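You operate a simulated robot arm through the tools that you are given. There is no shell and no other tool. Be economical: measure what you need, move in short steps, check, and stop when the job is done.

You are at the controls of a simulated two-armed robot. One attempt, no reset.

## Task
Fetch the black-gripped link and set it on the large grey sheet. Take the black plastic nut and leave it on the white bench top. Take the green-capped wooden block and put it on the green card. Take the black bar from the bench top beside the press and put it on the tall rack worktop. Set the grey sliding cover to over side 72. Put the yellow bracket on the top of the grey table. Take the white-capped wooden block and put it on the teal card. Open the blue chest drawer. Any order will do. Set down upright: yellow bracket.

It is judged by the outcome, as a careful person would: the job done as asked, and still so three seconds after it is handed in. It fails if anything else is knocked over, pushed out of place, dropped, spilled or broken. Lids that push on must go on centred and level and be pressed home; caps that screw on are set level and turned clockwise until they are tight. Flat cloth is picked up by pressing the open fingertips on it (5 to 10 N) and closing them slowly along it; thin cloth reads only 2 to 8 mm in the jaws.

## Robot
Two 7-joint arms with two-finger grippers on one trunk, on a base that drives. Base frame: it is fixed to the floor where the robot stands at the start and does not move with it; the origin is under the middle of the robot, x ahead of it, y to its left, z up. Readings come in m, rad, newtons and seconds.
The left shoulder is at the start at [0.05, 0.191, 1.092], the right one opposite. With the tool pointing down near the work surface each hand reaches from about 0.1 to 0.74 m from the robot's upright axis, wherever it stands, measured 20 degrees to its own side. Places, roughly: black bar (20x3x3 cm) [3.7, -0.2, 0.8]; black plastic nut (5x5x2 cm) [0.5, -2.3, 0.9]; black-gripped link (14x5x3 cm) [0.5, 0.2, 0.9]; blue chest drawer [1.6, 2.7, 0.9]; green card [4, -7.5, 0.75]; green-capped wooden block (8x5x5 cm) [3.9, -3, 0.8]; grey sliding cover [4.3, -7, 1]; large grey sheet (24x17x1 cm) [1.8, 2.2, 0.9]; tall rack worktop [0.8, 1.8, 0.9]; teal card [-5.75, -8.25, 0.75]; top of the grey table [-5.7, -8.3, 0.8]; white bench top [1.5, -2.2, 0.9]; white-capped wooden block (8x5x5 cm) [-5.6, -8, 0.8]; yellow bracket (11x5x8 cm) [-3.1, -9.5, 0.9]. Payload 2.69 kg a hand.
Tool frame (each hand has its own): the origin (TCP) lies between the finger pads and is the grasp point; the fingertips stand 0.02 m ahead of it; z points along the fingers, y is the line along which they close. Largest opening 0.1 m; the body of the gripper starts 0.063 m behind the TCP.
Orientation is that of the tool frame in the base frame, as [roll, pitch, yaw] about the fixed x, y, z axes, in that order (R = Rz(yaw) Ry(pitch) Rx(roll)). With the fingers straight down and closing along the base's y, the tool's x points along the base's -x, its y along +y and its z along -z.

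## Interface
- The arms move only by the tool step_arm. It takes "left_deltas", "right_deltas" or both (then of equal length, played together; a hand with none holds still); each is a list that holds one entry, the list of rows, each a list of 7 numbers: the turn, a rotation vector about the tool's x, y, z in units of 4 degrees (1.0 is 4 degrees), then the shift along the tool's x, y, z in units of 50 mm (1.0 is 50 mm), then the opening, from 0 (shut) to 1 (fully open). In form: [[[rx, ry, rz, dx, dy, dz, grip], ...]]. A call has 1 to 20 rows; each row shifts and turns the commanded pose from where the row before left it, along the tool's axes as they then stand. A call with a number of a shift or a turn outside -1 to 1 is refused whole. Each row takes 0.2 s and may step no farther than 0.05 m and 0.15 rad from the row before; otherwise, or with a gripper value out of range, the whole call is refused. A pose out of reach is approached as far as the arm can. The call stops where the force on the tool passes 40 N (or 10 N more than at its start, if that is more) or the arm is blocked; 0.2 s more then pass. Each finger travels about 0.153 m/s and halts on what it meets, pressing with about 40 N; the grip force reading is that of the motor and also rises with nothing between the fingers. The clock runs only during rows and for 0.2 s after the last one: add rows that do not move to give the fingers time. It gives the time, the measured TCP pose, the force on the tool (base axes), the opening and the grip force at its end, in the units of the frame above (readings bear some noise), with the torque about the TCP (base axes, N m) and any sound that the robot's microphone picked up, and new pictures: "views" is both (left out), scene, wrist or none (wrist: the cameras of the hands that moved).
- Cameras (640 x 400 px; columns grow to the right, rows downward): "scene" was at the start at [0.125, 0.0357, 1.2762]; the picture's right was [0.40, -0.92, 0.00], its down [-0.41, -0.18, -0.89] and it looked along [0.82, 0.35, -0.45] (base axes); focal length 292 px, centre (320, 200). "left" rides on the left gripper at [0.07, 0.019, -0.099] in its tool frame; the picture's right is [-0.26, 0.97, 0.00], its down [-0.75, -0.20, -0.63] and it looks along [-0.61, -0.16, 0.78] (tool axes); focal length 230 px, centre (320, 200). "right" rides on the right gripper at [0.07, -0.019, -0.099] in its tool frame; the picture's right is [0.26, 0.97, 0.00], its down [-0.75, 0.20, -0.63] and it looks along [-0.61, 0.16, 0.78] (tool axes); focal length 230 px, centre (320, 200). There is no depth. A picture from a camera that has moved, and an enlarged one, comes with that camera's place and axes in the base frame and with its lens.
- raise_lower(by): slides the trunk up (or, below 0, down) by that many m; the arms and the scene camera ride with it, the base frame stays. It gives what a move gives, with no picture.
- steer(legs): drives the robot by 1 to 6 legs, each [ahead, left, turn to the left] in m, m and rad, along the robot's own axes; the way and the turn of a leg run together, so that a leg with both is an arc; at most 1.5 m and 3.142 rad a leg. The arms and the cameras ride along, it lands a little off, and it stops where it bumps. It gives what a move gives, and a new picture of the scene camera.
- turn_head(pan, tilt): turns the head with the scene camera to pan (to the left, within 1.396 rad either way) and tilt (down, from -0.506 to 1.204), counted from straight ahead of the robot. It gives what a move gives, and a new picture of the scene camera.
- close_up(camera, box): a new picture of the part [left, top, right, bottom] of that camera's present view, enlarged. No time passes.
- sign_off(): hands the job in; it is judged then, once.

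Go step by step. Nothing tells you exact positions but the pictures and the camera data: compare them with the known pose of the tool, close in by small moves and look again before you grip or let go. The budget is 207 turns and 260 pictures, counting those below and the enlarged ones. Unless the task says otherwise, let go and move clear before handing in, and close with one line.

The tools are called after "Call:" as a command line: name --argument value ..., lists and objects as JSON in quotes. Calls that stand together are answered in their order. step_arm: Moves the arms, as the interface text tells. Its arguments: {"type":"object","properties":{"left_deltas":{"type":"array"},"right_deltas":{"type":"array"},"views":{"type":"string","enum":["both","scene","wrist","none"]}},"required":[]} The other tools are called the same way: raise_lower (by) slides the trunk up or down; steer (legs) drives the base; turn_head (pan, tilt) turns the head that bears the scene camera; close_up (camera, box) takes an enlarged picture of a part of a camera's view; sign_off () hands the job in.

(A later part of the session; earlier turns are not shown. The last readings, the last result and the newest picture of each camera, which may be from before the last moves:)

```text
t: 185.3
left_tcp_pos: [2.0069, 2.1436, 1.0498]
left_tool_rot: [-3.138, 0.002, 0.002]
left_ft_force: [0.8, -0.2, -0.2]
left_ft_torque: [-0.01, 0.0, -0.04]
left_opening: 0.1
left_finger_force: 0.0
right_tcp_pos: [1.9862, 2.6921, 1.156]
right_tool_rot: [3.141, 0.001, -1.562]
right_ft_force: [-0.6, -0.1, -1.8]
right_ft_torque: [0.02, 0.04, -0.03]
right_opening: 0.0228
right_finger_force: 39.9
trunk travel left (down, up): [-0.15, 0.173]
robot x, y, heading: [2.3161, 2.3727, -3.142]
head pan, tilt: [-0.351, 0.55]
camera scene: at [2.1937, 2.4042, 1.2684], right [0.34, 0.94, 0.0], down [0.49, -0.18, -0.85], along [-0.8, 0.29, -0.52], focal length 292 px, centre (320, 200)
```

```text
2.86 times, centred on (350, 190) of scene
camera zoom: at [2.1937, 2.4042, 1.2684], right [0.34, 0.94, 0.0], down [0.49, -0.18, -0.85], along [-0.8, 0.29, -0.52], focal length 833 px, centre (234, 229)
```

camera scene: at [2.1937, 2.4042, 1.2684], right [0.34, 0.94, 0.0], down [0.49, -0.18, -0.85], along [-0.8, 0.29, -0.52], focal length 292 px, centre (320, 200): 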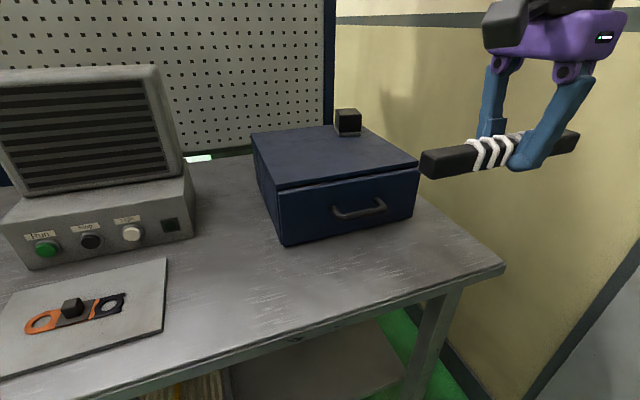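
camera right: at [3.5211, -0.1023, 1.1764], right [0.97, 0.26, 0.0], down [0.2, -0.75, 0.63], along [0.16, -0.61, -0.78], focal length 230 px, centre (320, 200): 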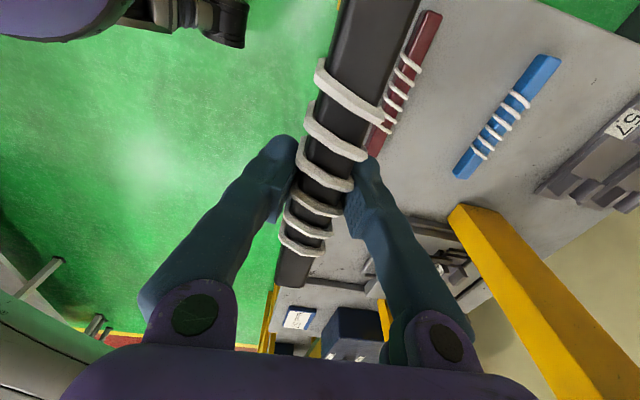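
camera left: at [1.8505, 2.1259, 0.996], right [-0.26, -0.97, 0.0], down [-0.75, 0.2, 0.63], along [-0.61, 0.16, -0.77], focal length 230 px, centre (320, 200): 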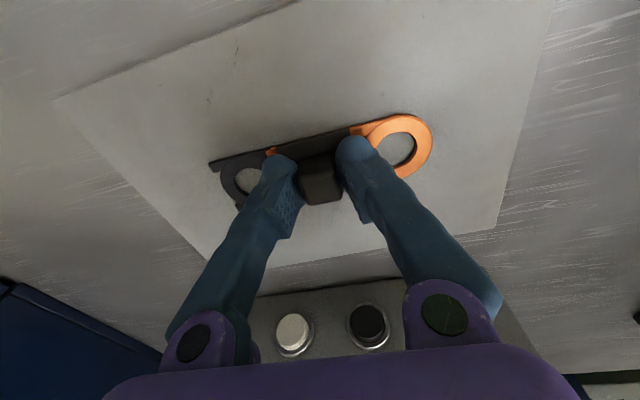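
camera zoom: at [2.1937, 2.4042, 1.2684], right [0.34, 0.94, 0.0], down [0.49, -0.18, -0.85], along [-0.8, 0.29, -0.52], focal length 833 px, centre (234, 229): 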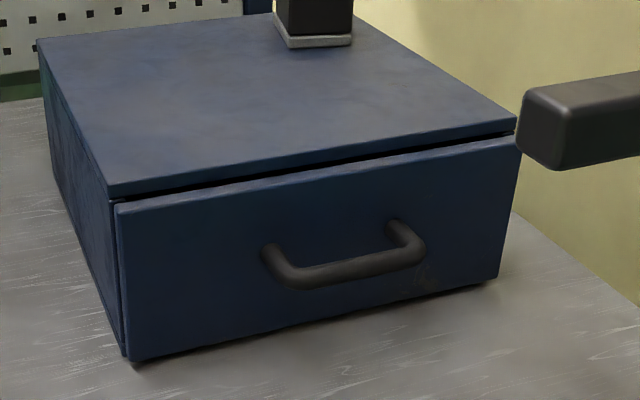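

The handle bar is at about [1.765, 2.646, 0.938], standing ~3 cm off the drawer front. I'll shift right slightly and start turning the left hand to grip it from the front, closing across it.

Call:
steer --legs '[[0, -0.1, 0]]'

Call:
step_arm --left_deltas '[[[0, 0, 1, 0, 0, 0, 1], [0, 0, 1, 0, 0, 0, 1], [0, 0, 1, 0, 0, 0, 1], [0, 0, 1, 0, 0, 0, 1], [0, 0, 1, 0, 0, 0, 1], [0, 0, 1, 0, 0, 0, 1], [0, 0, 1, 0, 0, 0, 1], [0, 0, 1, 0, 0, 0, 1], [0, 0, 1, 0, 0, 0, 1], [0, 0, 1, 0, 0, 0, 1], [0, 0, 1, 0, 0, 0, 1], [0, 0, 1, 0, 0, 0, 1], [0, 0, 1, 0, 0, 0, 1], [0, 0, 1, 0, 0, 0, 1], [0, 0, 1, 0, 0, 0, 1], [0, 0, 1, 0, 0, 0, 1], [0, 0, 1, 0, 0, 0, 1], [0, 0, 1, 0, 0, 0, 1], [0, 0, 1, 0, 0, 0, 1], [0, 0, 1, 0, 0, 0, 1]]]' --views "none"

```text
t: 186.8
left_tcp_pos: [2.007, 2.2437, 1.0498]
left_tool_rot: [-3.14, 0.005, 0.005]
left_ft_force: [-0.4, 0.9, -0.3]
left_ft_torque: [0.01, 0.01, -0.01]
left_opening: 0.0998
left_finger_force: 0.0
right_tcp_pos: [1.9848, 2.7887, 1.1557]
right_tool_rot: [-3.14, 0.0, -1.559]
right_ft_force: [0.9, -0.8, -4.2]
right_ft_torque: [-0.05, 0.0, -0.05]
right_opening: 0.0228
right_finger_force: 39.9
trunk travel left (down, up): [-0.15, 0.173]
robot x, y, heading: [2.3163, 2.4685, -3.142]
head pan, tilt: [-0.351, 0.55]
camera scene: at [2.1936, 2.5015, 1.2684], right [0.34, 0.94, 0.0], down [0.49, -0.18, -0.85], along [-0.8, 0.29, -0.52], focal length 292 px, centre (320, 200)
```

scene: 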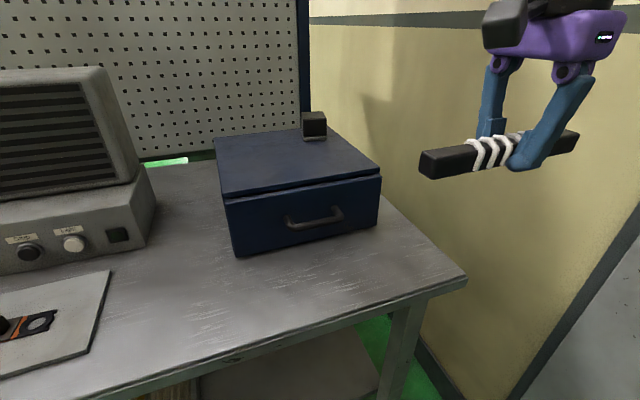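

```text
t: 191.0
left_tcp_pos: [2.036, 2.2732, 1.0535]
left_tool_rot: [3.136, 0.001, -1.389]
left_ft_force: [0.2, -0.2, 0.0]
left_ft_torque: [-0.05, -0.03, 0.04]
left_opening: 0.1001
left_finger_force: 0.2
left hand out of reach, approached as far as the arm can: row 18, 19, 20
right_tcp_pos: [1.9857, 2.7886, 1.1559]
right_tool_rot: [-3.141, 0.001, -1.56]
right_ft_force: [-0.1, 0.0, -3.3]
right_ft_torque: [0.03, -0.01, 0.01]
right_opening: 0.023
right_finger_force: 40.2
trunk travel left (down, up): [-0.15, 0.173]
robot x, y, heading: [2.3151, 2.4689, -3.139]
head pan, tilt: [-0.351, 0.55]
```

That direction reaches a joint limit for the left arm; I'll rotate the opposite way.

Call:
step_arm --left_deltas '[[[0, 0, -1, 0, 0, 0, 1], [0, 0, -1, 0, 0, 0, 1], [0, 0, -1, 0, 0, 0, 1], [0, 0, -1, 0, 0, 0, 1], [0, 0, -1, 0, 0, 0, 1], [0, 0, -1, 0, 0, 0, 1], [0, 0, -1, 0, 0, 0, 1], [0, 0, -1, 0, 0, 0, 1], [0, 0, -1, 0, 0, 0, 1], [0, 0, -1, 0, 0, 0, 1], [0, 0, -1, 0, 0, 0, 1], [0, 0, -1, 0, 0, 0, 1], [0, 0, -1, 0, 0, 0, 1], [0, 0, -1, 0, 0, 0, 1], [0, 0, -1, 0, 0, 0, 1], [0, 0, -1, 0, 0, 0, 1], [0, 0, -1, 0, 0, 0, 1], [0, 0, -1, 0, 0, 0, 1], [0, 0, -1, 0, 0, 0, 1], [0, 0, -1, 0, 0, 0, 1]]]' --views "none"

Call:
step_arm --left_deltas '[[[0, 0, -1, 0, 0, 0, 1], [0, 0, -1, 0, 0, 0, 1], [0, 0, -1, 0, 0, 0, 1], [0, 0, -1, 0, 0, 0, 1], [0, 0, -1, 0, 0, 0, 1], [0, 0, -1, 0, 0, 0, 1], [0, 0, -1, 0, 0, 0, 1], [0, 0, -1, 0, 0, 0, 1], [0, 0, -1, 0, 0, 0, 1], [0, 0, -1, 0, 0, 0, 1], [0, 0, -1, 0, 0, 0, 1], [0, 0, -1, 0, 0, 0, 1], [0, 0, -1, 0, 0, 0, 1], [0, 0, -1, 0, 0, 0, 1], [0, 0, -1, 0, 0, 0, 1], [0, 0, -1, 0, 0, 0, 1], [0, 0, -1, 0, 0, 0, 1], [0, 0, -1, 0, 0, 0, 1], [0, 0, -1, 0, 0, 0, 1], [0, 0, -1, 0, 0, 0, 1]]]' --views "none"

```text
t: 195.2
left_tcp_pos: [2.0361, 2.2733, 1.054]
left_tool_rot: [-3.139, 0.004, 0.006]
left_ft_force: [-1.1, -0.7, 0.6]
left_ft_torque: [0.0, -0.03, 0.01]
left_opening: 0.0999
left_finger_force: 0.1
right_tcp_pos: [1.9856, 2.7891, 1.1563]
right_tool_rot: [-3.141, 0.0, -1.559]
right_ft_force: [0.5, -0.7, -3.3]
right_ft_torque: [-0.01, 0.02, 0.0]
right_opening: 0.0231
right_finger_force: 40.1
trunk travel left (down, up): [-0.15, 0.173]
robot x, y, heading: [2.3184, 2.4702, -3.138]
head pan, tilt: [-0.351, 0.55]
```

```text
t: 199.4
left_tcp_pos: [2.0376, 2.2733, 1.0537]
left_tool_rot: [-3.138, -0.001, 1.401]
left_ft_force: [-0.7, -0.5, 0.2]
left_ft_torque: [0.04, 0.0, -0.01]
left_opening: 0.0999
left_finger_force: 0.0
right_tcp_pos: [1.9859, 2.7883, 1.156]
right_tool_rot: [3.141, 0.0, -1.56]
right_ft_force: [0.5, 0.9, -2.9]
right_ft_torque: [0.0, 0.01, 0.0]
right_opening: 0.023
right_finger_force: 40.3
trunk travel left (down, up): [-0.15, 0.173]
robot x, y, heading: [2.3177, 2.4724, -3.142]
head pan, tilt: [-0.351, 0.55]
```

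Call:
step_arm --left_deltas '[[[0, 0, -0.81, 0, 0, 0, 1], [0, 0, -0.81, 0, 0, 0, 1], [0, 0, -0.81, 0, 0, 0, 1], [1, 0, 0, 0, 0, 0, 1], [1, 0, 0, 0, 0, 0, 1], [1, 0, 0, 0, 0, 0, 1], [1, 0, 0, 0, 0, 0, 1], [1, 0, 0, 0, 0, 0, 1], [1, 0, 0, 0, 0, 0, 1], [1, 0, 0, 0, 0, 0, 1], [1, 0, 0, 0, 0, 0, 1], [1, 0, 0, 0, 0, 0, 1], [1, 0, 0, 0, 0, 0, 1], [1, 0, 0, 0, 0, 0, 1], [1, 0, 0, 0, 0, 0, 1], [1, 0, 0, 0, 0, 0, 1], [1, 0, 0, 0, 0, 0, 1], [1, 0, 0, 0, 0, 0, 1], [1, 0, 0, 0, 0, 0, 1]]]' --views "scene"

```text
t: 203.4
left_tcp_pos: [1.9423, 2.3298, 1.1571]
left_tool_rot: [-2.021, -0.004, 1.573]
left_ft_force: [-0.5, -1.2, 0.6]
left_ft_torque: [0.0, -0.01, 0.01]
left_opening: 0.0998
left_finger_force: 0.0
left hand out of reach, approached as far as the arm can: row 8, 9, 10, 11, 12, 13, 14, 15, 16, 17, 18, 19
right_tcp_pos: [1.9849, 2.7889, 1.1561]
right_tool_rot: [-3.141, 0.0, -1.56]
right_ft_force: [0.5, 0.1, -4.0]
right_ft_torque: [0.0, 0.02, 0.01]
right_opening: 0.0229
right_finger_force: 40.4
trunk travel left (down, up): [-0.15, 0.173]
robot x, y, heading: [2.3183, 2.469, -3.142]
head pan, tilt: [-0.351, 0.55]
camera scene: at [2.1933, 2.5012, 1.2683], right [0.34, 0.94, 0.0], down [0.49, -0.18, -0.85], along [-0.8, 0.29, -0.52], focal length 292 px, centre (320, 200)
```

scene: 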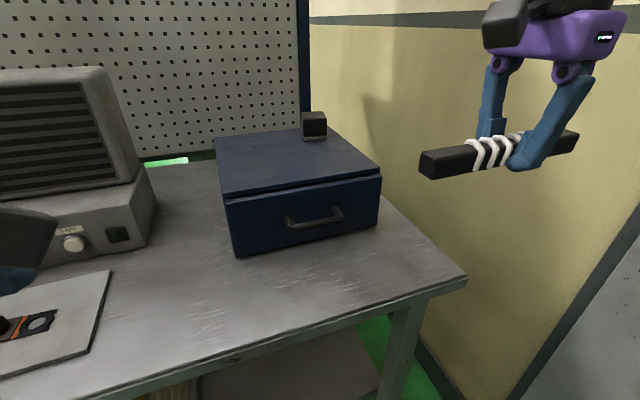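

Orientation reached (64° tilt). Now I'll bring the left hand in front of the handle.

Call:
step_arm --left_deltas '[[[0, 0, 0, 0.702, 0.267, 0.367, 0.6], [0, 0, 0, 0.702, 0.267, 0.367, 0.6], [0, 0, 0, 0.702, 0.267, 0.367, 0.6], [0, 0, 0, 0.702, 0.267, 0.367, 0.6], [0, 0, 0, 0.702, 0.267, 0.367, 0.6], [0, 0, 0, 0.702, 0.267, 0.367, 0.6], [0, 0, 0, 0.702, 0.267, 0.367, 0.6], [0, 0, 0, 0.702, 0.267, 0.367, 0.6], [0, 0, 0, 0.702, 0.267, 0.367, 0.6], [0, 0, 0, 0, 0, 0, 0.6]]]' --views "both"

```text
t: 205.6
left_tcp_pos: [1.854, 2.3567, 1.0433]
left_tool_rot: [-2.022, -0.003, 1.569]
left_ft_force: [-0.7, -0.4, 0.9]
left_ft_torque: [0.01, -0.03, -0.01]
left_opening: 0.0599
left_finger_force: 0.0
left hand out of reach, approached as far as the arm can: row 1, 2, 3, 4, 5, 6, 7, 8, 9
right_tcp_pos: [1.9866, 2.7883, 1.157]
right_tool_rot: [3.14, -0.001, -1.561]
right_ft_force: [0.0, 0.5, -2.8]
right_ft_torque: [0.04, 0.02, 0.0]
right_opening: 0.0226
right_finger_force: 40.7
trunk travel left (down, up): [-0.15, 0.173]
robot x, y, heading: [2.3191, 2.4752, -3.141]
head pan, tilt: [-0.351, 0.55]
camera scene: at [2.1936, 2.5011, 1.2684], right [0.34, 0.94, 0.0], down [0.49, -0.18, -0.85], along [-0.8, 0.29, -0.52], focal length 292 px, centre (320, 200)
camera left: at [1.9522, 2.4265, 1.0719], right [0.42, -0.26, -0.87], down [0.48, -0.75, 0.45], along [-0.77, -0.61, -0.19], focal length 230 px, centre (320, 200)
```

scene: 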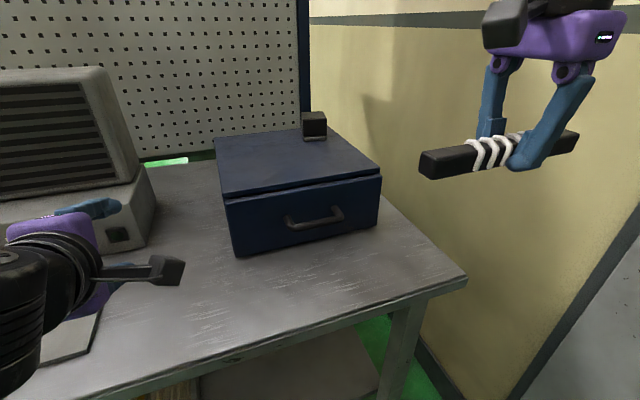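
left: 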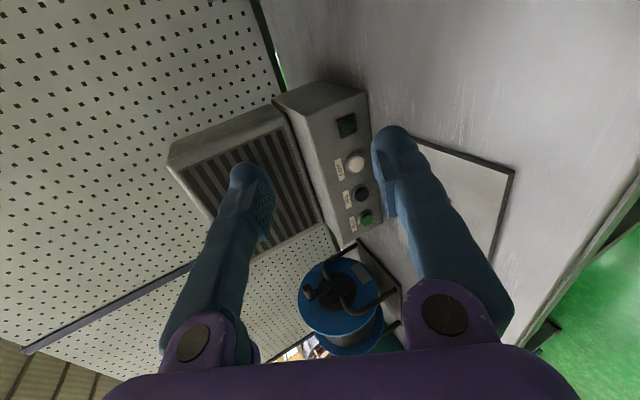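

The left arm cannot cross the midline in this pose, so I'll turn the robot 0.5 rad to the right; then the handle lies on its left side.

Call:
steer --legs '[[0, 0, -0.5]]'

Call:
turn_head --pan 0.1 --tilt 0.55

```text
t: 207.4
left_tcp_pos: [1.8583, 2.5968, 1.0443]
left_tool_rot: [-2.021, -0.004, 1.06]
left_ft_force: [-0.6, 0.4, 0.9]
left_ft_torque: [-0.01, 0.03, 0.02]
left_opening: 0.0601
left_finger_force: 0.1
right_tcp_pos: [2.1824, 2.9099, 1.1579]
right_tool_rot: [-3.141, 0.0, -2.068]
right_ft_force: [0.1, 0.1, -3.5]
right_ft_torque: [0.01, 0.0, -0.01]
right_opening: 0.0228
right_finger_force: 40.1
trunk travel left (down, up): [-0.15, 0.173]
robot x, y, heading: [2.3174, 2.4724, 2.636]
head pan, tilt: [-0.351, 0.55]
camera scene: at [2.2244, 2.558, 1.2684], right [0.76, 0.66, 0.0], down [0.34, -0.4, -0.85], along [-0.56, 0.64, -0.52], focal length 292 px, centre (320, 200)
```

scene: 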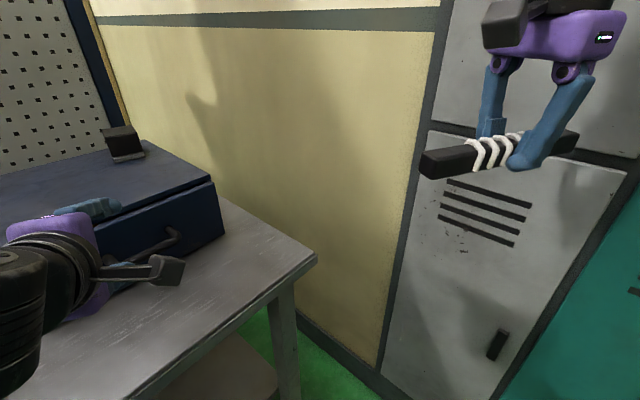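

```text
t: 208.3
left_tcp_pos: [1.8587, 2.5962, 1.0446]
left_tool_rot: [-2.021, -0.003, 1.063]
left_ft_force: [0.4, -0.8, -0.4]
left_ft_torque: [-0.01, -0.01, 0.03]
left_opening: 0.0602
left_finger_force: 0.1
right_tcp_pos: [2.1815, 2.9098, 1.1565]
right_tool_rot: [-3.14, 0.0, -2.069]
right_ft_force: [-0.5, -0.3, -2.7]
right_ft_torque: [0.04, 0.01, 0.01]
right_opening: 0.0231
right_finger_force: 39.7
trunk travel left (down, up): [-0.15, 0.173]
robot x, y, heading: [2.3139, 2.4712, 2.639]
head pan, tilt: [0.099, 0.55]
camera scene: at [2.2006, 2.5256, 1.2684], right [0.4, 0.92, 0.0], down [0.48, -0.21, -0.85], along [-0.78, 0.34, -0.52], focal length 292 px, centre (320, 200)
```

scene: 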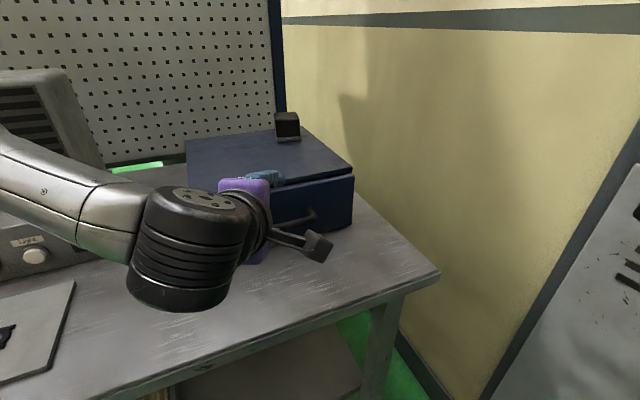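

Call:
step_arm --left_deltas '[[[0, 0, 0, -0.02, 0.5, 0.7, 0.6], [0, 0, 0, -0.02, 0.5, 0.7, 0.6], [0, 0, 0, 0, 0, 0, 0.6]]]' --views "both"

```text
t: 209.1
left_tcp_pos: [1.8122, 2.6007, 0.9776]
left_tool_rot: [-2.022, -0.004, 1.06]
left_ft_force: [-0.3, 0.2, -0.5]
left_ft_torque: [-0.01, 0.01, -0.02]
left_opening: 0.06
left_finger_force: 0.0
left hand out of reach, approached as far as the arm can: row 1, 2
right_tcp_pos: [2.1819, 2.9094, 1.1565]
right_tool_rot: [3.141, -0.001, -2.069]
right_ft_force: [-1.6, 0.1, -2.9]
right_ft_torque: [0.03, 0.03, -0.01]
right_opening: 0.023
right_finger_force: 39.8
trunk travel left (down, up): [-0.15, 0.173]
robot x, y, heading: [2.3163, 2.4707, 2.634]
head pan, tilt: [0.099, 0.55]
camera scene: at [2.2007, 2.5255, 1.2684], right [0.4, 0.92, 0.0], down [0.48, -0.21, -0.85], along [-0.78, 0.34, -0.52], focal length 292 px, centre (320, 200)
camera left: at [1.9312, 2.6126, 1.0054], right [0.24, -0.43, -0.87], down [0.05, -0.89, 0.45], along [-0.97, -0.15, -0.2], focal length 230 px, centre (320, 200)
```

scene: 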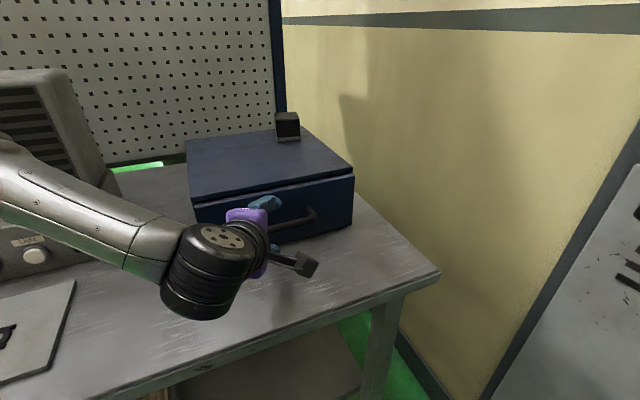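
left: 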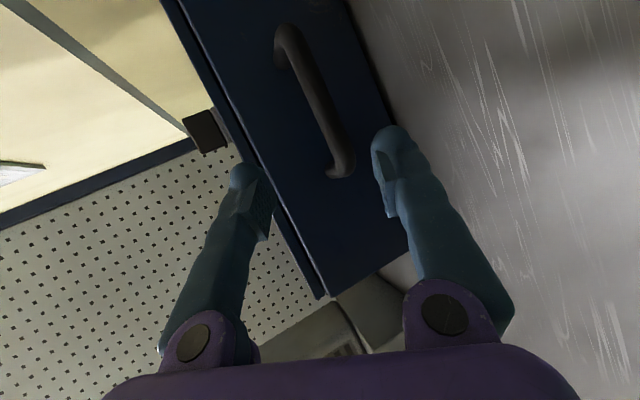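

Handle is confirmed at [1.765, 2.65, 0.94]. I'll turn the robot a touch more to the right to bring it within the left arm's range.

Call:
steer --legs '[[0, 0, -0.15]]'

Call:
close_up --camera "left" --box '[0, 0, 640, 400]'

```text
t: 210.2
left_tcp_pos: [1.837, 2.6727, 0.978]
left_tool_rot: [-2.023, -0.004, 0.911]
left_ft_force: [0.0, -0.1, -0.1]
left_ft_torque: [0.01, 0.0, 0.04]
left_opening: 0.0603
left_finger_force: 0.0
right_tcp_pos: [2.2491, 2.9256, 1.1563]
right_tool_rot: [3.141, 0.001, -2.218]
right_ft_force: [-0.9, 0.1, -2.9]
right_ft_torque: [-0.02, 0.01, 0.0]
right_opening: 0.0227
right_finger_force: 40.4
trunk travel left (down, up): [-0.15, 0.173]
robot x, y, heading: [2.3162, 2.4717, 2.492]
head pan, tilt: [0.099, 0.55]
camera scene: at [2.2103, 2.5424, 1.2684], right [0.53, 0.85, 0.0], down [0.44, -0.28, -0.85], along [-0.73, 0.45, -0.52], focal length 292 px, centre (320, 200)
```

scene: 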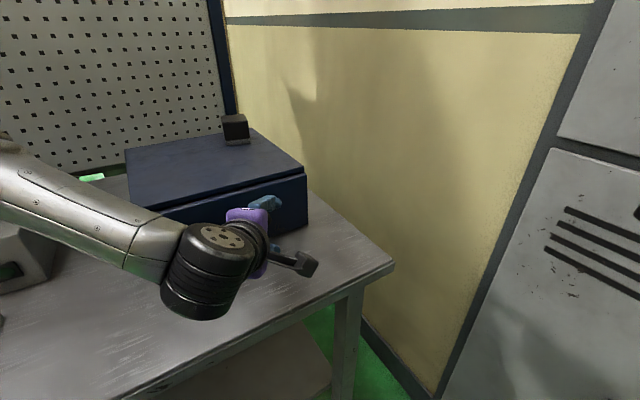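

```text
1.00 times, centred on (320, 200) of left (not enlarged: the box is as wide or as high as the picture)
camera zoom: at [1.9566, 2.6682, 1.0056], right [0.18, -0.46, -0.87], down [-0.08, -0.89, 0.45], along [-0.98, -0.01, -0.2], focal length 230 px, centre (320, 200)
```

zoom: 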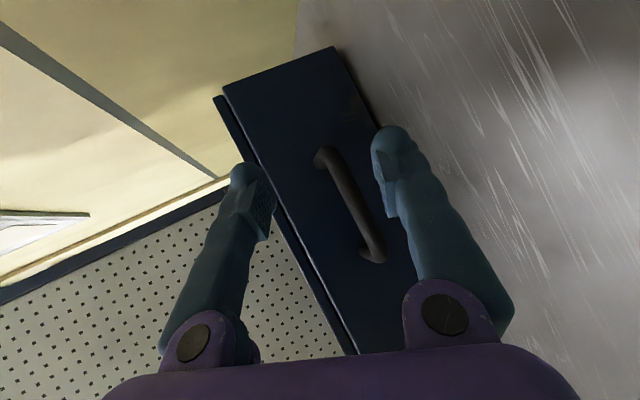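

Call:
step_arm --left_deltas '[[[0, 0, 0, -0.62, 0.14, 0, 0.55], [0, 0, 0, -0.62, 0.14, 0, 0.5], [0, 0, 0, 0, 0, 0.3, 0.5], [0, 0, 0, 0, 0, 0, 0.5]]]' --views "wrist"

```text
t: 211.2
left_tcp_pos: [1.7927, 2.6285, 0.9566]
left_tool_rot: [-2.022, -0.006, 0.911]
left_ft_force: [0.3, -0.1, 0.8]
left_ft_torque: [0.01, 0.01, 0.03]
left_opening: 0.05
left_finger_force: 0.1
right_tcp_pos: [2.2482, 2.9248, 1.1565]
right_tool_rot: [-3.14, 0.001, -2.216]
right_ft_force: [0.3, -0.4, -2.4]
right_ft_torque: [-0.01, 0.02, 0.03]
right_opening: 0.0225
right_finger_force: 40.1
trunk travel left (down, up): [-0.15, 0.173]
robot x, y, heading: [2.3172, 2.4711, 2.486]
head pan, tilt: [0.099, 0.55]
camera left: at [1.9129, 2.623, 0.986], right [0.18, -0.46, -0.87], down [-0.08, -0.89, 0.45], along [-0.98, -0.01, -0.2], focal length 230 px, centre (320, 200)
```

left: 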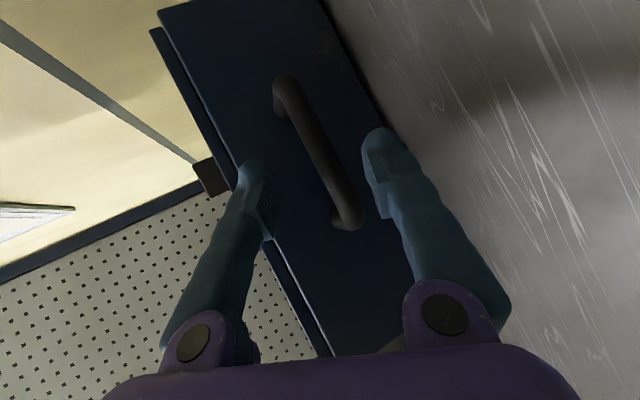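

The fingers straddle the handle. I'll advance 33 mm and close.

Call:
step_arm --left_deltas '[[[0, 0, 0, 0, 0, 0.33, 0.5], [0, 0, 0, 0, 0, 0.33, 0.5], [0, 0, 0, 0, 0, 0, 0.3], [0, 0, 0, 0, 0, 0, 0.15], [0, 0, 0, 0, 0, 0, 0], [0, 0, 0, 0, 0, 0, 0]]]' --views "both"

```text
t: 212.6
left_tcp_pos: [1.77, 2.6457, 0.9425]
left_tool_rot: [-2.025, -0.006, 0.912]
left_ft_force: [4.4, 1.1, -12.3]
left_ft_torque: [1.54, 0.0, 0.84]
left_opening: 0.0166
left_finger_force: 42.0
right_tcp_pos: [2.2472, 2.9252, 1.1555]
right_tool_rot: [3.139, 0.001, -2.217]
right_ft_force: [-0.4, -0.1, -3.0]
right_ft_torque: [0.02, -0.03, 0.0]
right_opening: 0.0227
right_finger_force: 40.3
trunk travel left (down, up): [-0.15, 0.173]
robot x, y, heading: [2.3166, 2.4729, 2.483]
head pan, tilt: [0.099, 0.55]
camera scene: at [2.2093, 2.5424, 1.2682], right [0.53, 0.85, 0.0], down [0.44, -0.28, -0.85], along [-0.72, 0.45, -0.52], focal length 292 px, centre (320, 200)
camera left: at [1.8892, 2.6417, 0.9715], right [0.18, -0.46, -0.87], down [-0.08, -0.89, 0.45], along [-0.98, -0.01, -0.2], focal length 230 px, centre (320, 200)
```

scene: 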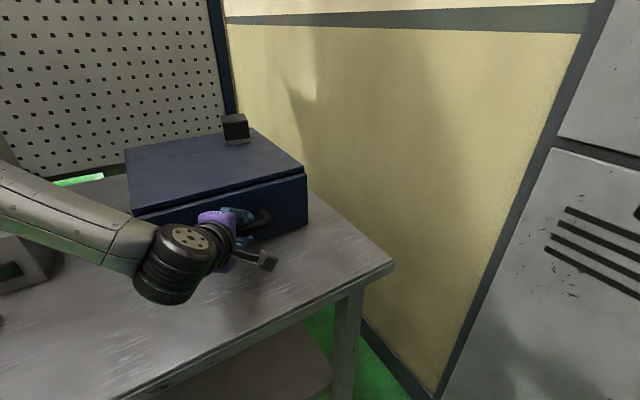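
left: 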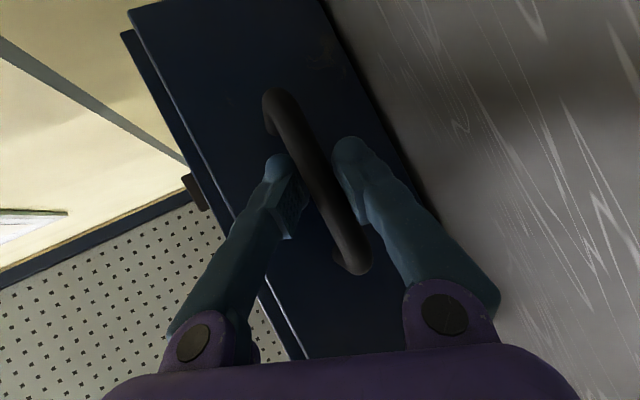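

The handle is gripped (17 mm). I'll pull it straight out along +x with the arm first.

Call:
step_arm --left_deltas '[[[0, 0, 0, 0.184, 0.104, -0.213, 0], [0, 0, 0, 0.184, 0.104, -0.213, 0], [0, 0, 0, 0.184, 0.104, -0.213, 0], [0, 0, 0, 0.184, 0.104, -0.213, 0], [0, 0, 0, 0.184, 0.104, -0.213, 0], [0, 0, 0, 0, 0, 0, 0]]]' --views "scene"

```text
t: 214.0
left_tcp_pos: [1.843, 2.646, 0.9426]
left_tool_rot: [-2.025, -0.005, 0.91]
left_ft_force: [-0.9, 4.5, -17.5]
left_ft_torque: [1.42, -0.1, 1.3]
left_opening: 0.0169
left_finger_force: 42.3
right_tcp_pos: [2.2463, 2.9251, 1.1552]
right_tool_rot: [-3.139, -0.001, -2.215]
right_ft_force: [0.5, 0.2, -3.1]
right_ft_torque: [0.01, -0.01, 0.01]
right_opening: 0.0228
right_finger_force: 39.2
trunk travel left (down, up): [-0.15, 0.173]
robot x, y, heading: [2.3134, 2.4719, 2.489]
head pan, tilt: [0.099, 0.55]
camera scene: at [2.2085, 2.543, 1.2681], right [0.53, 0.85, 0.0], down [0.45, -0.28, -0.85], along [-0.72, 0.45, -0.52], focal length 292 px, centre (320, 200)
```

scene: 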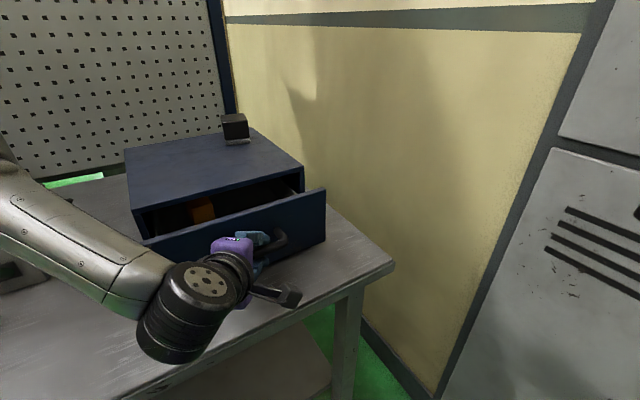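

The drawer slides freely, with 7 cm open now. I'll pull further.

Call:
step_arm --left_deltas '[[[0, 0, 0, 0.184, 0.104, -0.213, 0], [0, 0, 0, 0.184, 0.104, -0.213, 0], [0, 0, 0, 0.184, 0.104, -0.213, 0], [0, 0, 0, 0.184, 0.104, -0.213, 0], [0, 0, 0, 0.184, 0.104, -0.213, 0], [0, 0, 0, 0.184, 0.104, -0.213, 0], [0, 0, 0, 0.184, 0.104, -0.213, 0], [0, 0, 0, 0, 0, 0, 0]]]' --views "scene"

```text
t: 214.4
left_tcp_pos: [1.8524, 2.6464, 0.942]
left_tool_rot: [-2.036, -0.011, 0.902]
left_ft_force: [1.7, 17.2, -19.0]
left_ft_torque: [1.47, -0.1, 1.64]
left_opening: 0.0169
left_finger_force: 42.7
left hand out of reach, approached as far as the arm can: row 1
right_tcp_pos: [2.2482, 2.9276, 1.1548]
right_tool_rot: [-3.139, -0.002, -2.219]
right_ft_force: [0.3, 0.0, -3.4]
right_ft_torque: [-0.02, 0.01, -0.03]
right_opening: 0.0232
right_finger_force: 40.0
trunk travel left (down, up): [-0.15, 0.173]
robot x, y, heading: [2.3195, 2.474, 2.484]
head pan, tilt: [0.099, 0.55]
stopped in row 1 (left hand): the force on the tool passed its limit at 46 N (the readings are from after the stop); the commanded pose is now the measured one
camera scene: at [2.2093, 2.545, 1.2682], right [0.53, 0.85, 0.0], down [0.44, -0.28, -0.85], along [-0.72, 0.45, -0.52], focal length 292 px, centre (320, 200)
```

scene: 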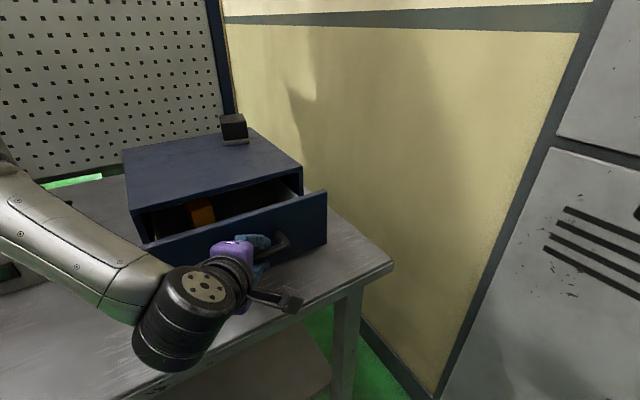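

That's the arm's limit here; I'll finish the pull by driving the base 12 cm along +x.

Call:
steer --legs '[[-0.095, -0.073, 0]]'

```text
t: 215.7
left_tcp_pos: [1.9707, 2.6474, 0.9428]
left_tool_rot: [-2.038, -0.009, 0.903]
left_ft_force: [-1.1, 11.4, -32.8]
left_ft_torque: [1.66, 0.12, 0.6]
left_opening: 0.0172
left_finger_force: 43.2
right_tcp_pos: [2.3666, 2.9261, 1.1552]
right_tool_rot: [-3.138, 0.001, -2.22]
right_ft_force: [-0.7, 0.5, -3.3]
right_ft_torque: [0.0, -0.01, 0.02]
right_opening: 0.0226
right_finger_force: 39.6
trunk travel left (down, up): [-0.15, 0.173]
robot x, y, heading: [2.4371, 2.4694, 2.481]
head pan, tilt: [0.099, 0.55]
camera scene: at [2.3273, 2.5455, 1.2679], right [0.53, 0.85, 0.0], down [0.45, -0.28, -0.85], along [-0.72, 0.45, -0.53], focal length 292 px, centre (320, 200)
```

scene: 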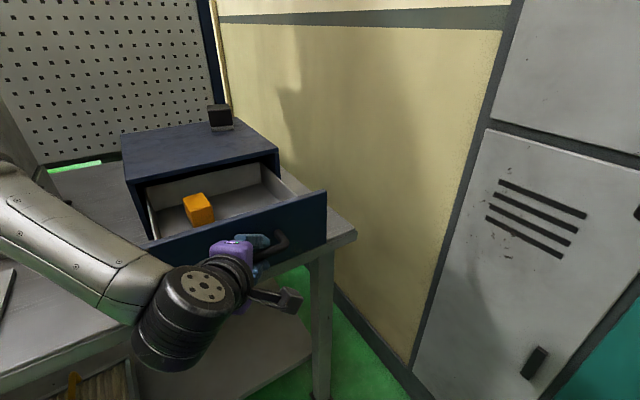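

The drawer is open about 20 cm. I'll release the handle, back the hand off, then tilt it down again.

Call:
step_arm --left_deltas '[[[0, 0, 0, 0, 0, 0, 0.2], [0, 0, 0, 0, 0, 0, 0.5], [0, 0, 0, 0, 0, 0, 0.6], [0, 0, 0, 0, 0, -0.4, 0.6], [0, 0, 0, 0, 0, -0.6, 0.6], [0, 0, 0, 0, -0.3, -0.6, 0.6], [0, 0, 0, 0, -0.5, -0.5, 0.6], [0, 0, 0, 0, -0.6, 0, 0.6]]]' --views "scene"

```text
t: 217.5
left_tcp_pos: [2.0014, 2.6422, 1.0551]
left_tool_rot: [-2.033, -0.006, 0.902]
left_ft_force: [0.8, -0.6, 0.7]
left_ft_torque: [0.03, 0.02, -0.02]
left_opening: 0.0599
left_finger_force: 0.1
left hand out of reach, approached as far as the arm can: row 5, 6, 7
right_tcp_pos: [2.368, 2.9257, 1.156]
right_tool_rot: [-3.141, -0.001, -2.219]
right_ft_force: [0.4, -0.4, -2.5]
right_ft_torque: [0.02, 0.03, 0.0]
right_opening: 0.0229
right_finger_force: 39.9
trunk travel left (down, up): [-0.15, 0.173]
robot x, y, heading: [2.4365, 2.4734, 2.482]
head pan, tilt: [0.099, 0.55]
camera scene: at [2.33, 2.5436, 1.2684], right [0.53, 0.85, 0.0], down [0.44, -0.28, -0.85], along [-0.72, 0.45, -0.52], focal length 292 px, centre (320, 200)
```

scene: 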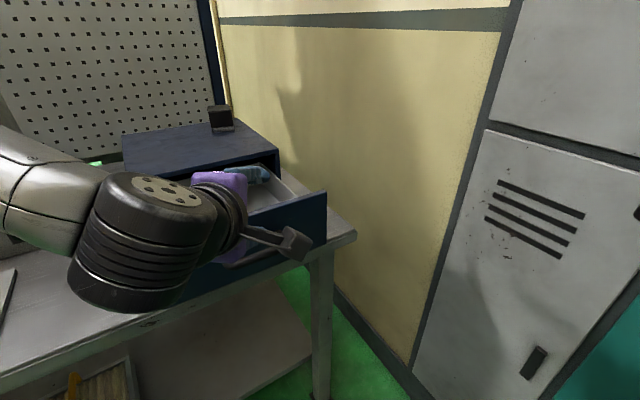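

I'll drive clear of the drawer, turn and tilt the left hand back down.

Call:
steer --legs '[[-0.317, -0.244, 0], [0, 0, 2.226]]'

Call:
step_arm --left_deltas '[[[-1, 0, 0, 0, 0, 0, 1], [-1, 0, 0, 0, 0, 0, 1], [-1, 0, 0, 0, 0, 0, 1], [-1, 0, 0, 0, 0, 0, 1], [-1, 0, 0, 0, 0, 0, 1], [-1, 0, 0, 0, 0, 0, 1], [-1, 0, 0, 0, 0, 0, 1], [-1, 0, 0, 0, 0, 0, 1], [-1, 0, 0, 0, 0, 0, 1], [-1, 0, 0, 0, 0, 0, 1], [-1, 0, 0, 0, 0, 0, 1], [-1, 0, 0, 0, 0, 0, 1], [-1, 0, 0, 0, 0, 0, 1], [-1, 0, 0, 0, 0, 0, 1], [-1, 0, 0, 0, 0, 0, 1], [-0.9, 0, 0, 0, 0, 0, 1]]]' --views "none"

Call:
turn_head --pan 0.0 --tilt 0.35

```text
t: 225.6
left_tcp_pos: [2.9766, 2.0244, 1.0555]
left_tool_rot: [-2.034, -0.006, 3.134]
left_ft_force: [-0.4, -1.0, 0.2]
left_ft_torque: [-0.01, -0.01, -0.01]
left_opening: 0.0597
left_finger_force: 0.1
right_tcp_pos: [2.5273, 2.1395, 1.1556]
right_tool_rot: [3.141, 0.002, 0.012]
right_ft_force: [0.0, 0.3, -3.1]
right_ft_torque: [0.0, -0.02, 0.0]
right_opening: 0.0229
right_finger_force: 39.8
trunk travel left (down, up): [-0.15, 0.173]
robot x, y, heading: [2.8437, 2.4731, -1.566]
head pan, tilt: [0.099, 0.55]
camera scene: at [2.8537, 2.3422, 1.2684], right [-0.99, -0.1, 0.0], down [-0.05, 0.52, -0.85], along [0.09, -0.85, -0.52], focal length 292 px, centre (320, 200)
```

scene: 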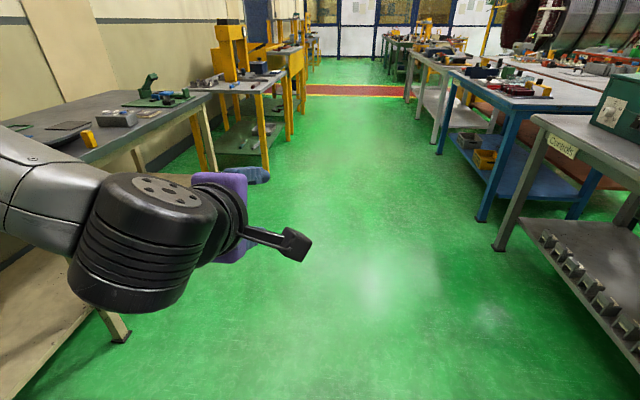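

```text
t: 229.0
left_tcp_pos: [2.9832, 2.0346, 1.063]
left_tool_rot: [3.14, -0.008, 3.132]
left_ft_force: [-0.3, -0.7, -0.4]
left_ft_torque: [-0.04, -0.02, -0.01]
left_opening: 0.1001
left_finger_force: 0.1
left hand out of reach, approached as far as the arm can: row 16
right_tcp_pos: [2.5269, 2.1409, 1.1561]
right_tool_rot: [3.141, 0.0, 0.012]
right_ft_force: [1.0, 0.6, -3.5]
right_ft_torque: [-0.02, -0.01, -0.04]
right_opening: 0.0228
right_finger_force: 40.2
trunk travel left (down, up): [-0.15, 0.173]
robot x, y, heading: [2.8427, 2.4699, -1.567]
head pan, tilt: [0.099, 0.55]
```

```text
t: 229.7
left_tcp_pos: [2.9827, 2.0341, 1.0637]
left_tool_rot: [3.139, -0.007, 3.132]
left_ft_force: [0.3, 0.1, 0.0]
left_ft_torque: [-0.01, -0.02, -0.02]
left_opening: 0.1003
left_finger_force: 0.0
right_tcp_pos: [2.5266, 2.1399, 1.1562]
right_tool_rot: [-3.142, -0.001, 0.013]
right_ft_force: [-0.1, -0.3, -3.5]
right_ft_torque: [-0.03, 0.05, 0.02]
right_opening: 0.023
right_finger_force: 40.4
trunk travel left (down, up): [-0.15, 0.173]
robot x, y, heading: [2.8405, 2.4761, -1.571]
head pan, tilt: [0.0, 0.351]
camera scene: at [2.8447, 2.3384, 1.2866], right [-1.0, 0.0, 0.0], down [0.0, 0.34, -0.94], along [0.0, -0.94, -0.34], focal length 292 px, centre (320, 200)
```

scene: 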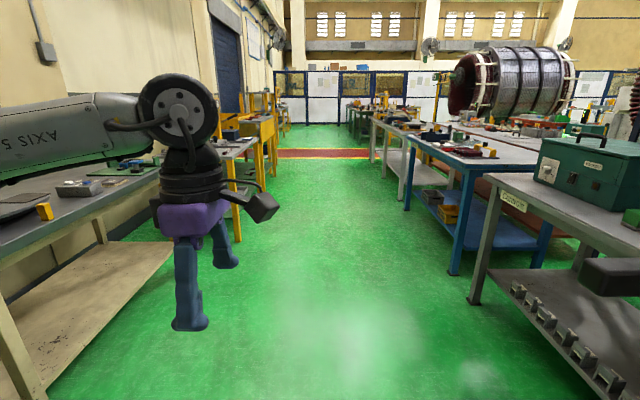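

The aisle is clear. I'll carry the bar back down the aisle to the red lane, then around to the front of the rack.

Call:
steer --legs '[[1.4, -0.24, 0], [1.45, 0, 0], [1.45, 0, 0], [1.45, 0, 0], [0.87, 0, 0], [0, 0, -1.571]]'

```text
t: 265.1
left_tcp_pos: [2.1269, -4.2866, 1.0643]
left_tool_rot: [3.139, -0.008, 1.59]
left_ft_force: [-0.2, -0.2, 0.5]
left_ft_torque: [0.0, 0.02, -0.01]
left_opening: 0.1
left_finger_force: 0.0
right_tcp_pos: [2.2183, -3.8277, 1.1563]
right_tool_rot: [3.14, -0.001, -1.529]
right_ft_force: [-0.3, -0.7, -2.5]
right_ft_torque: [-0.04, -0.03, 0.03]
right_opening: 0.0225
right_finger_force: 40.0
trunk travel left (down, up): [-0.15, 0.173]
robot x, y, heading: [2.5638, -4.1353, -3.106]
head pan, tilt: [0.0, 0.351]
camera scene: at [2.4282, -4.1398, 1.2867], right [-0.03, 1.0, 0.0], down [0.34, 0.01, -0.94], along [-0.94, -0.03, -0.34], focal length 292 px, centre (320, 200)
```

scene: 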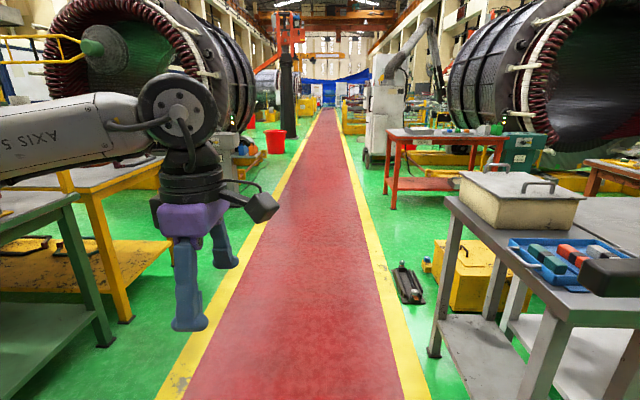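

Call:
steer --legs '[[0, 0.06, -0.036], [1.4, 0, 0], [1.38, 0, 0], [0, 0, -1.571]]'

```text
t: 283.2
left_tcp_pos: [-0.3675, -3.7684, 1.0627]
left_tool_rot: [3.14, -0.007, 0.003]
left_ft_force: [-0.7, 0.2, 0.0]
left_ft_torque: [0.02, 0.01, 0.01]
left_opening: 0.1001
left_finger_force: 0.0
right_tcp_pos: [0.0883, -3.8691, 1.1555]
right_tool_rot: [-3.141, -0.001, -3.119]
right_ft_force: [-0.6, 1.0, -2.4]
right_ft_torque: [0.02, 0.02, 0.01]
right_opening: 0.0229
right_finger_force: 40.2
trunk travel left (down, up): [-0.15, 0.173]
robot x, y, heading: [-0.224, -4.2064, 1.582]
head pan, tilt: [0.0, 0.351]
camera scene: at [-0.2252, -4.0723, 1.2867], right [1.0, 0.01, 0.0], down [0.0, -0.34, -0.94], along [-0.01, 0.94, -0.34], focal length 292 px, centre (320, 200)
```

scene: 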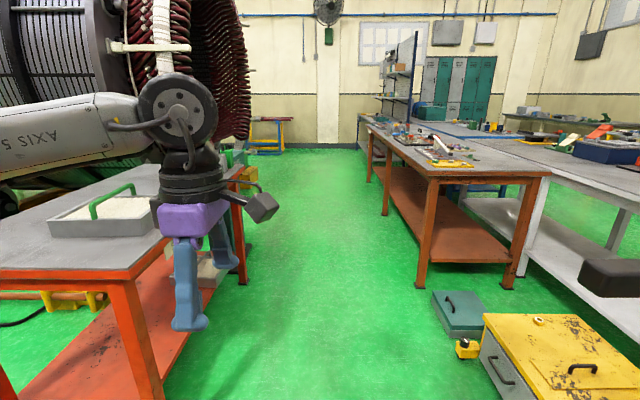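

The way is clear. Drive up to y≈1.8 and turn to face the rack.

Call:
steer --legs '[[1.5, 0, -0.011], [1.5, 0, 0], [1.5, 0, 0], [1.5, 0, 0], [0, 0, -1.571]]'

Call:
turn_head --pan 0.0 --tilt 0.5

```text
t: 315.8
left_tcp_pos: [0.0649, 1.9806, 1.0633]
left_tool_rot: [3.141, -0.007, -1.568]
left_ft_force: [-0.6, 0.0, -0.3]
left_ft_torque: [0.01, -0.02, 0.0]
left_opening: 0.0999
left_finger_force: 0.0
right_tcp_pos: [-0.0348, 1.5239, 1.1565]
right_tool_rot: [-3.141, -0.002, 1.596]
right_ft_force: [0.7, -0.4, -2.1]
right_ft_torque: [-0.01, 0.01, -0.05]
right_opening: 0.0228
right_finger_force: 39.9
trunk travel left (down, up): [-0.15, 0.173]
robot x, y, heading: [-0.3718, 1.8388, 0.016]
head pan, tilt: [0.0, 0.351]
camera scene: at [-0.237, 1.8375, 1.2867], right [0.02, -1.0, 0.0], down [-0.34, -0.01, -0.94], along [0.94, 0.02, -0.34], focal length 292 px, centre (320, 200)
```

scene: 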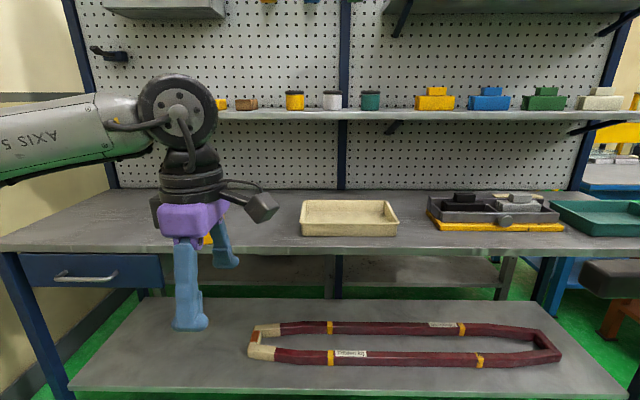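

```text
t: 316.5
left_tcp_pos: [0.0654, 1.9795, 1.0641]
left_tool_rot: [3.139, -0.006, -1.567]
left_ft_force: [-0.4, 0.5, -0.3]
left_ft_torque: [0.0, 0.01, 0.0]
left_opening: 0.1
left_finger_force: 0.1
right_tcp_pos: [-0.0341, 1.5242, 1.1571]
right_tool_rot: [3.141, -0.001, 1.596]
right_ft_force: [-0.1, 0.3, -3.3]
right_ft_torque: [-0.02, 0.0, 0.01]
right_opening: 0.0229
right_finger_force: 39.6
trunk travel left (down, up): [-0.15, 0.173]
robot x, y, heading: [-0.3742, 1.8348, 0.018]
head pan, tilt: [0.0, 0.499]
camera scene: at [-0.2391, 1.8376, 1.273], right [0.02, -1.0, 0.0], down [-0.48, -0.01, -0.88], along [0.88, 0.01, -0.48], focal length 292 px, centre (320, 200)
```

scene: 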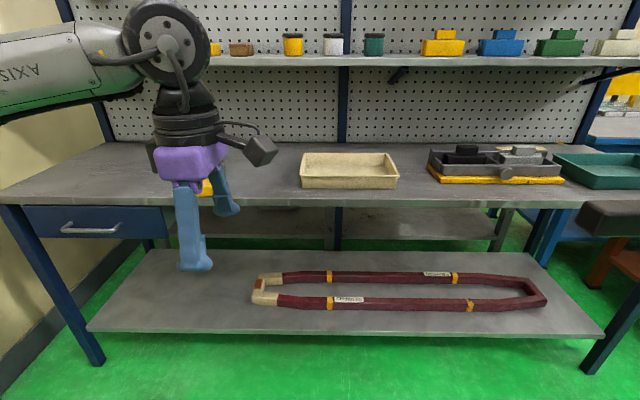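

The worktop has a free patch left of the cream tray, about [0.65, 2.06]. I'll reposition so the right hand can lay the bar there.

Call:
steer --legs '[[0, 0.4, -0.016], [0.48, 0, 0]]'

Call:
turn_head --pan -0.1 --tilt 0.65

```text
t: 323.0
left_tcp_pos: [0.5378, 2.3741, 1.0639]
left_tool_rot: [3.14, -0.007, -1.585]
left_ft_force: [-0.5, -0.2, -0.5]
left_ft_torque: [0.02, -0.01, 0.04]
left_opening: 0.1
left_finger_force: 0.2
right_tcp_pos: [0.4286, 1.9202, 1.1568]
right_tool_rot: [3.141, -0.001, 1.576]
right_ft_force: [0.5, 0.9, -3.7]
right_ft_torque: [-0.02, -0.01, 0.01]
right_opening: 0.0228
right_finger_force: 40.3
trunk travel left (down, up): [-0.15, 0.173]
robot x, y, heading: [0.0986, 2.2376, -0.002]
head pan, tilt: [0.0, 0.499]
camera scene: at [0.2314, 2.2373, 1.2729], right [0.0, -1.0, 0.0], down [-0.48, 0.0, -0.88], along [0.88, 0.0, -0.48], focal length 292 px, centre (320, 200)
```

scene: 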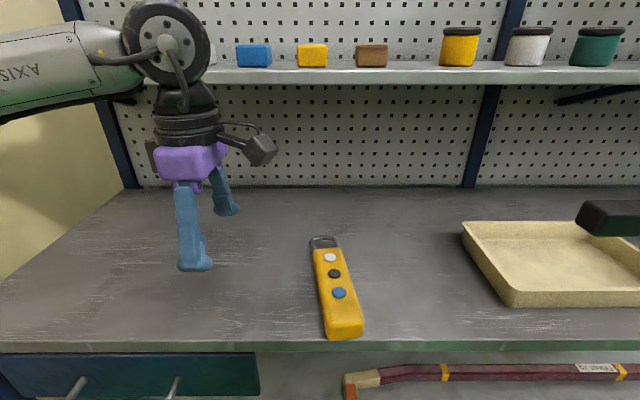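

```text
t: 323.7
left_tcp_pos: [0.5386, 2.3739, 1.0646]
left_tool_rot: [3.139, -0.007, -1.587]
left_ft_force: [0.6, -0.4, 0.6]
left_ft_torque: [-0.01, -0.01, 0.01]
left_opening: 0.1003
left_finger_force: 0.0
right_tcp_pos: [0.4288, 1.9192, 1.1558]
right_tool_rot: [3.141, 0.001, 1.576]
right_ft_force: [-1.2, -0.5, -3.7]
right_ft_torque: [-0.02, 0.0, -0.02]
right_opening: 0.0228
right_finger_force: 40.1
trunk travel left (down, up): [-0.15, 0.173]
robot x, y, heading: [0.1011, 2.2353, -0.008]
head pan, tilt: [-0.099, 0.649]
camera scene: at [0.2263, 2.2288, 1.2597], right [-0.1, -0.99, 0.0], down [-0.6, 0.06, -0.8], along [0.79, -0.08, -0.6], focal length 292 px, centre (320, 200)
```

scene: 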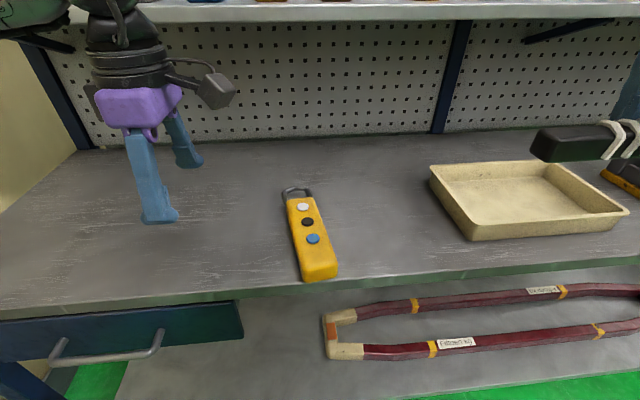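

Between the yellow remote (y≈2.18) and the cream tray (y≈1.92) there is 26 cm. The 20 cm bar goes centred at y≈2.05, x≈0.655.

Call:
step_arm --right_deltas '[[[0, 0, 0, 0.366, 0.646, 0.5, 0], [0, 0, 0, 0.366, 0.646, 0.5, 0], [0, 0, 0, 0.366, 0.646, 0.5, 0], [0, 0, 0, 0.366, 0.646, 0.5, 0], [0, 0, 0, 0.366, 0.646, 0.5, 0], [0, 0, 0, 0.366, 0.646, 0.5, 0], [0, 0, 0, 0.366, 0.646, 0.5, 0], [0, 0, 0, 0, 0, 0, 0]]]' --views "both"

```text
t: 325.5
left_tcp_pos: [0.537, 2.3739, 1.0634]
left_tool_rot: [3.139, -0.008, -1.585]
left_ft_force: [-0.1, 0.3, 0.2]
left_ft_torque: [-0.02, 0.01, 0.05]
left_opening: 0.1
left_finger_force: 0.0
right_tcp_pos: [0.6541, 2.0501, 0.9817]
right_tool_rot: [3.141, -0.001, 1.577]
right_ft_force: [-1.1, 0.1, -2.6]
right_ft_torque: [0.0, 0.01, 0.0]
right_opening: 0.0229
right_finger_force: 39.9
trunk travel left (down, up): [-0.15, 0.173]
robot x, y, heading: [0.0999, 2.2389, -0.004]
head pan, tilt: [-0.099, 0.649]
camera scene: at [0.2261, 2.2285, 1.2597], right [-0.1, -0.99, 0.0], down [-0.6, 0.06, -0.8], along [0.79, -0.08, -0.6], focal length 292 px, centre (320, 200)
camera right: at [0.6351, 2.1187, 1.0816], right [0.96, 0.26, 0.0], down [0.2, -0.75, 0.63], along [0.17, -0.61, -0.78], focal length 230 px, centre (320, 200)
```

scene: 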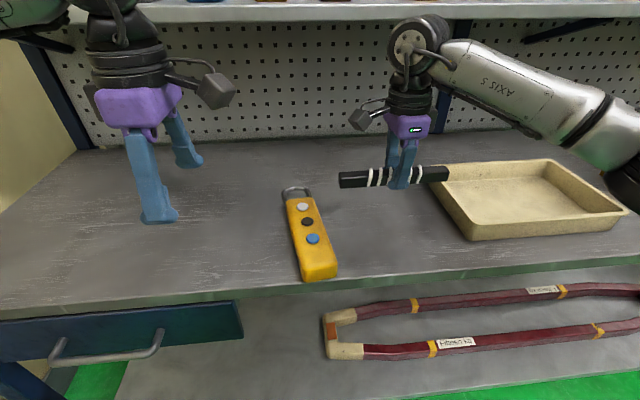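
right: 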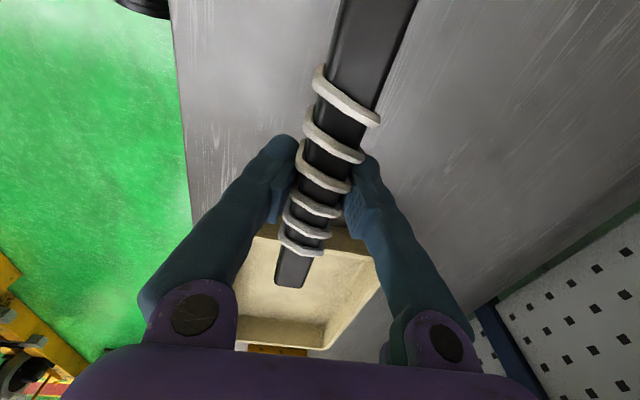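

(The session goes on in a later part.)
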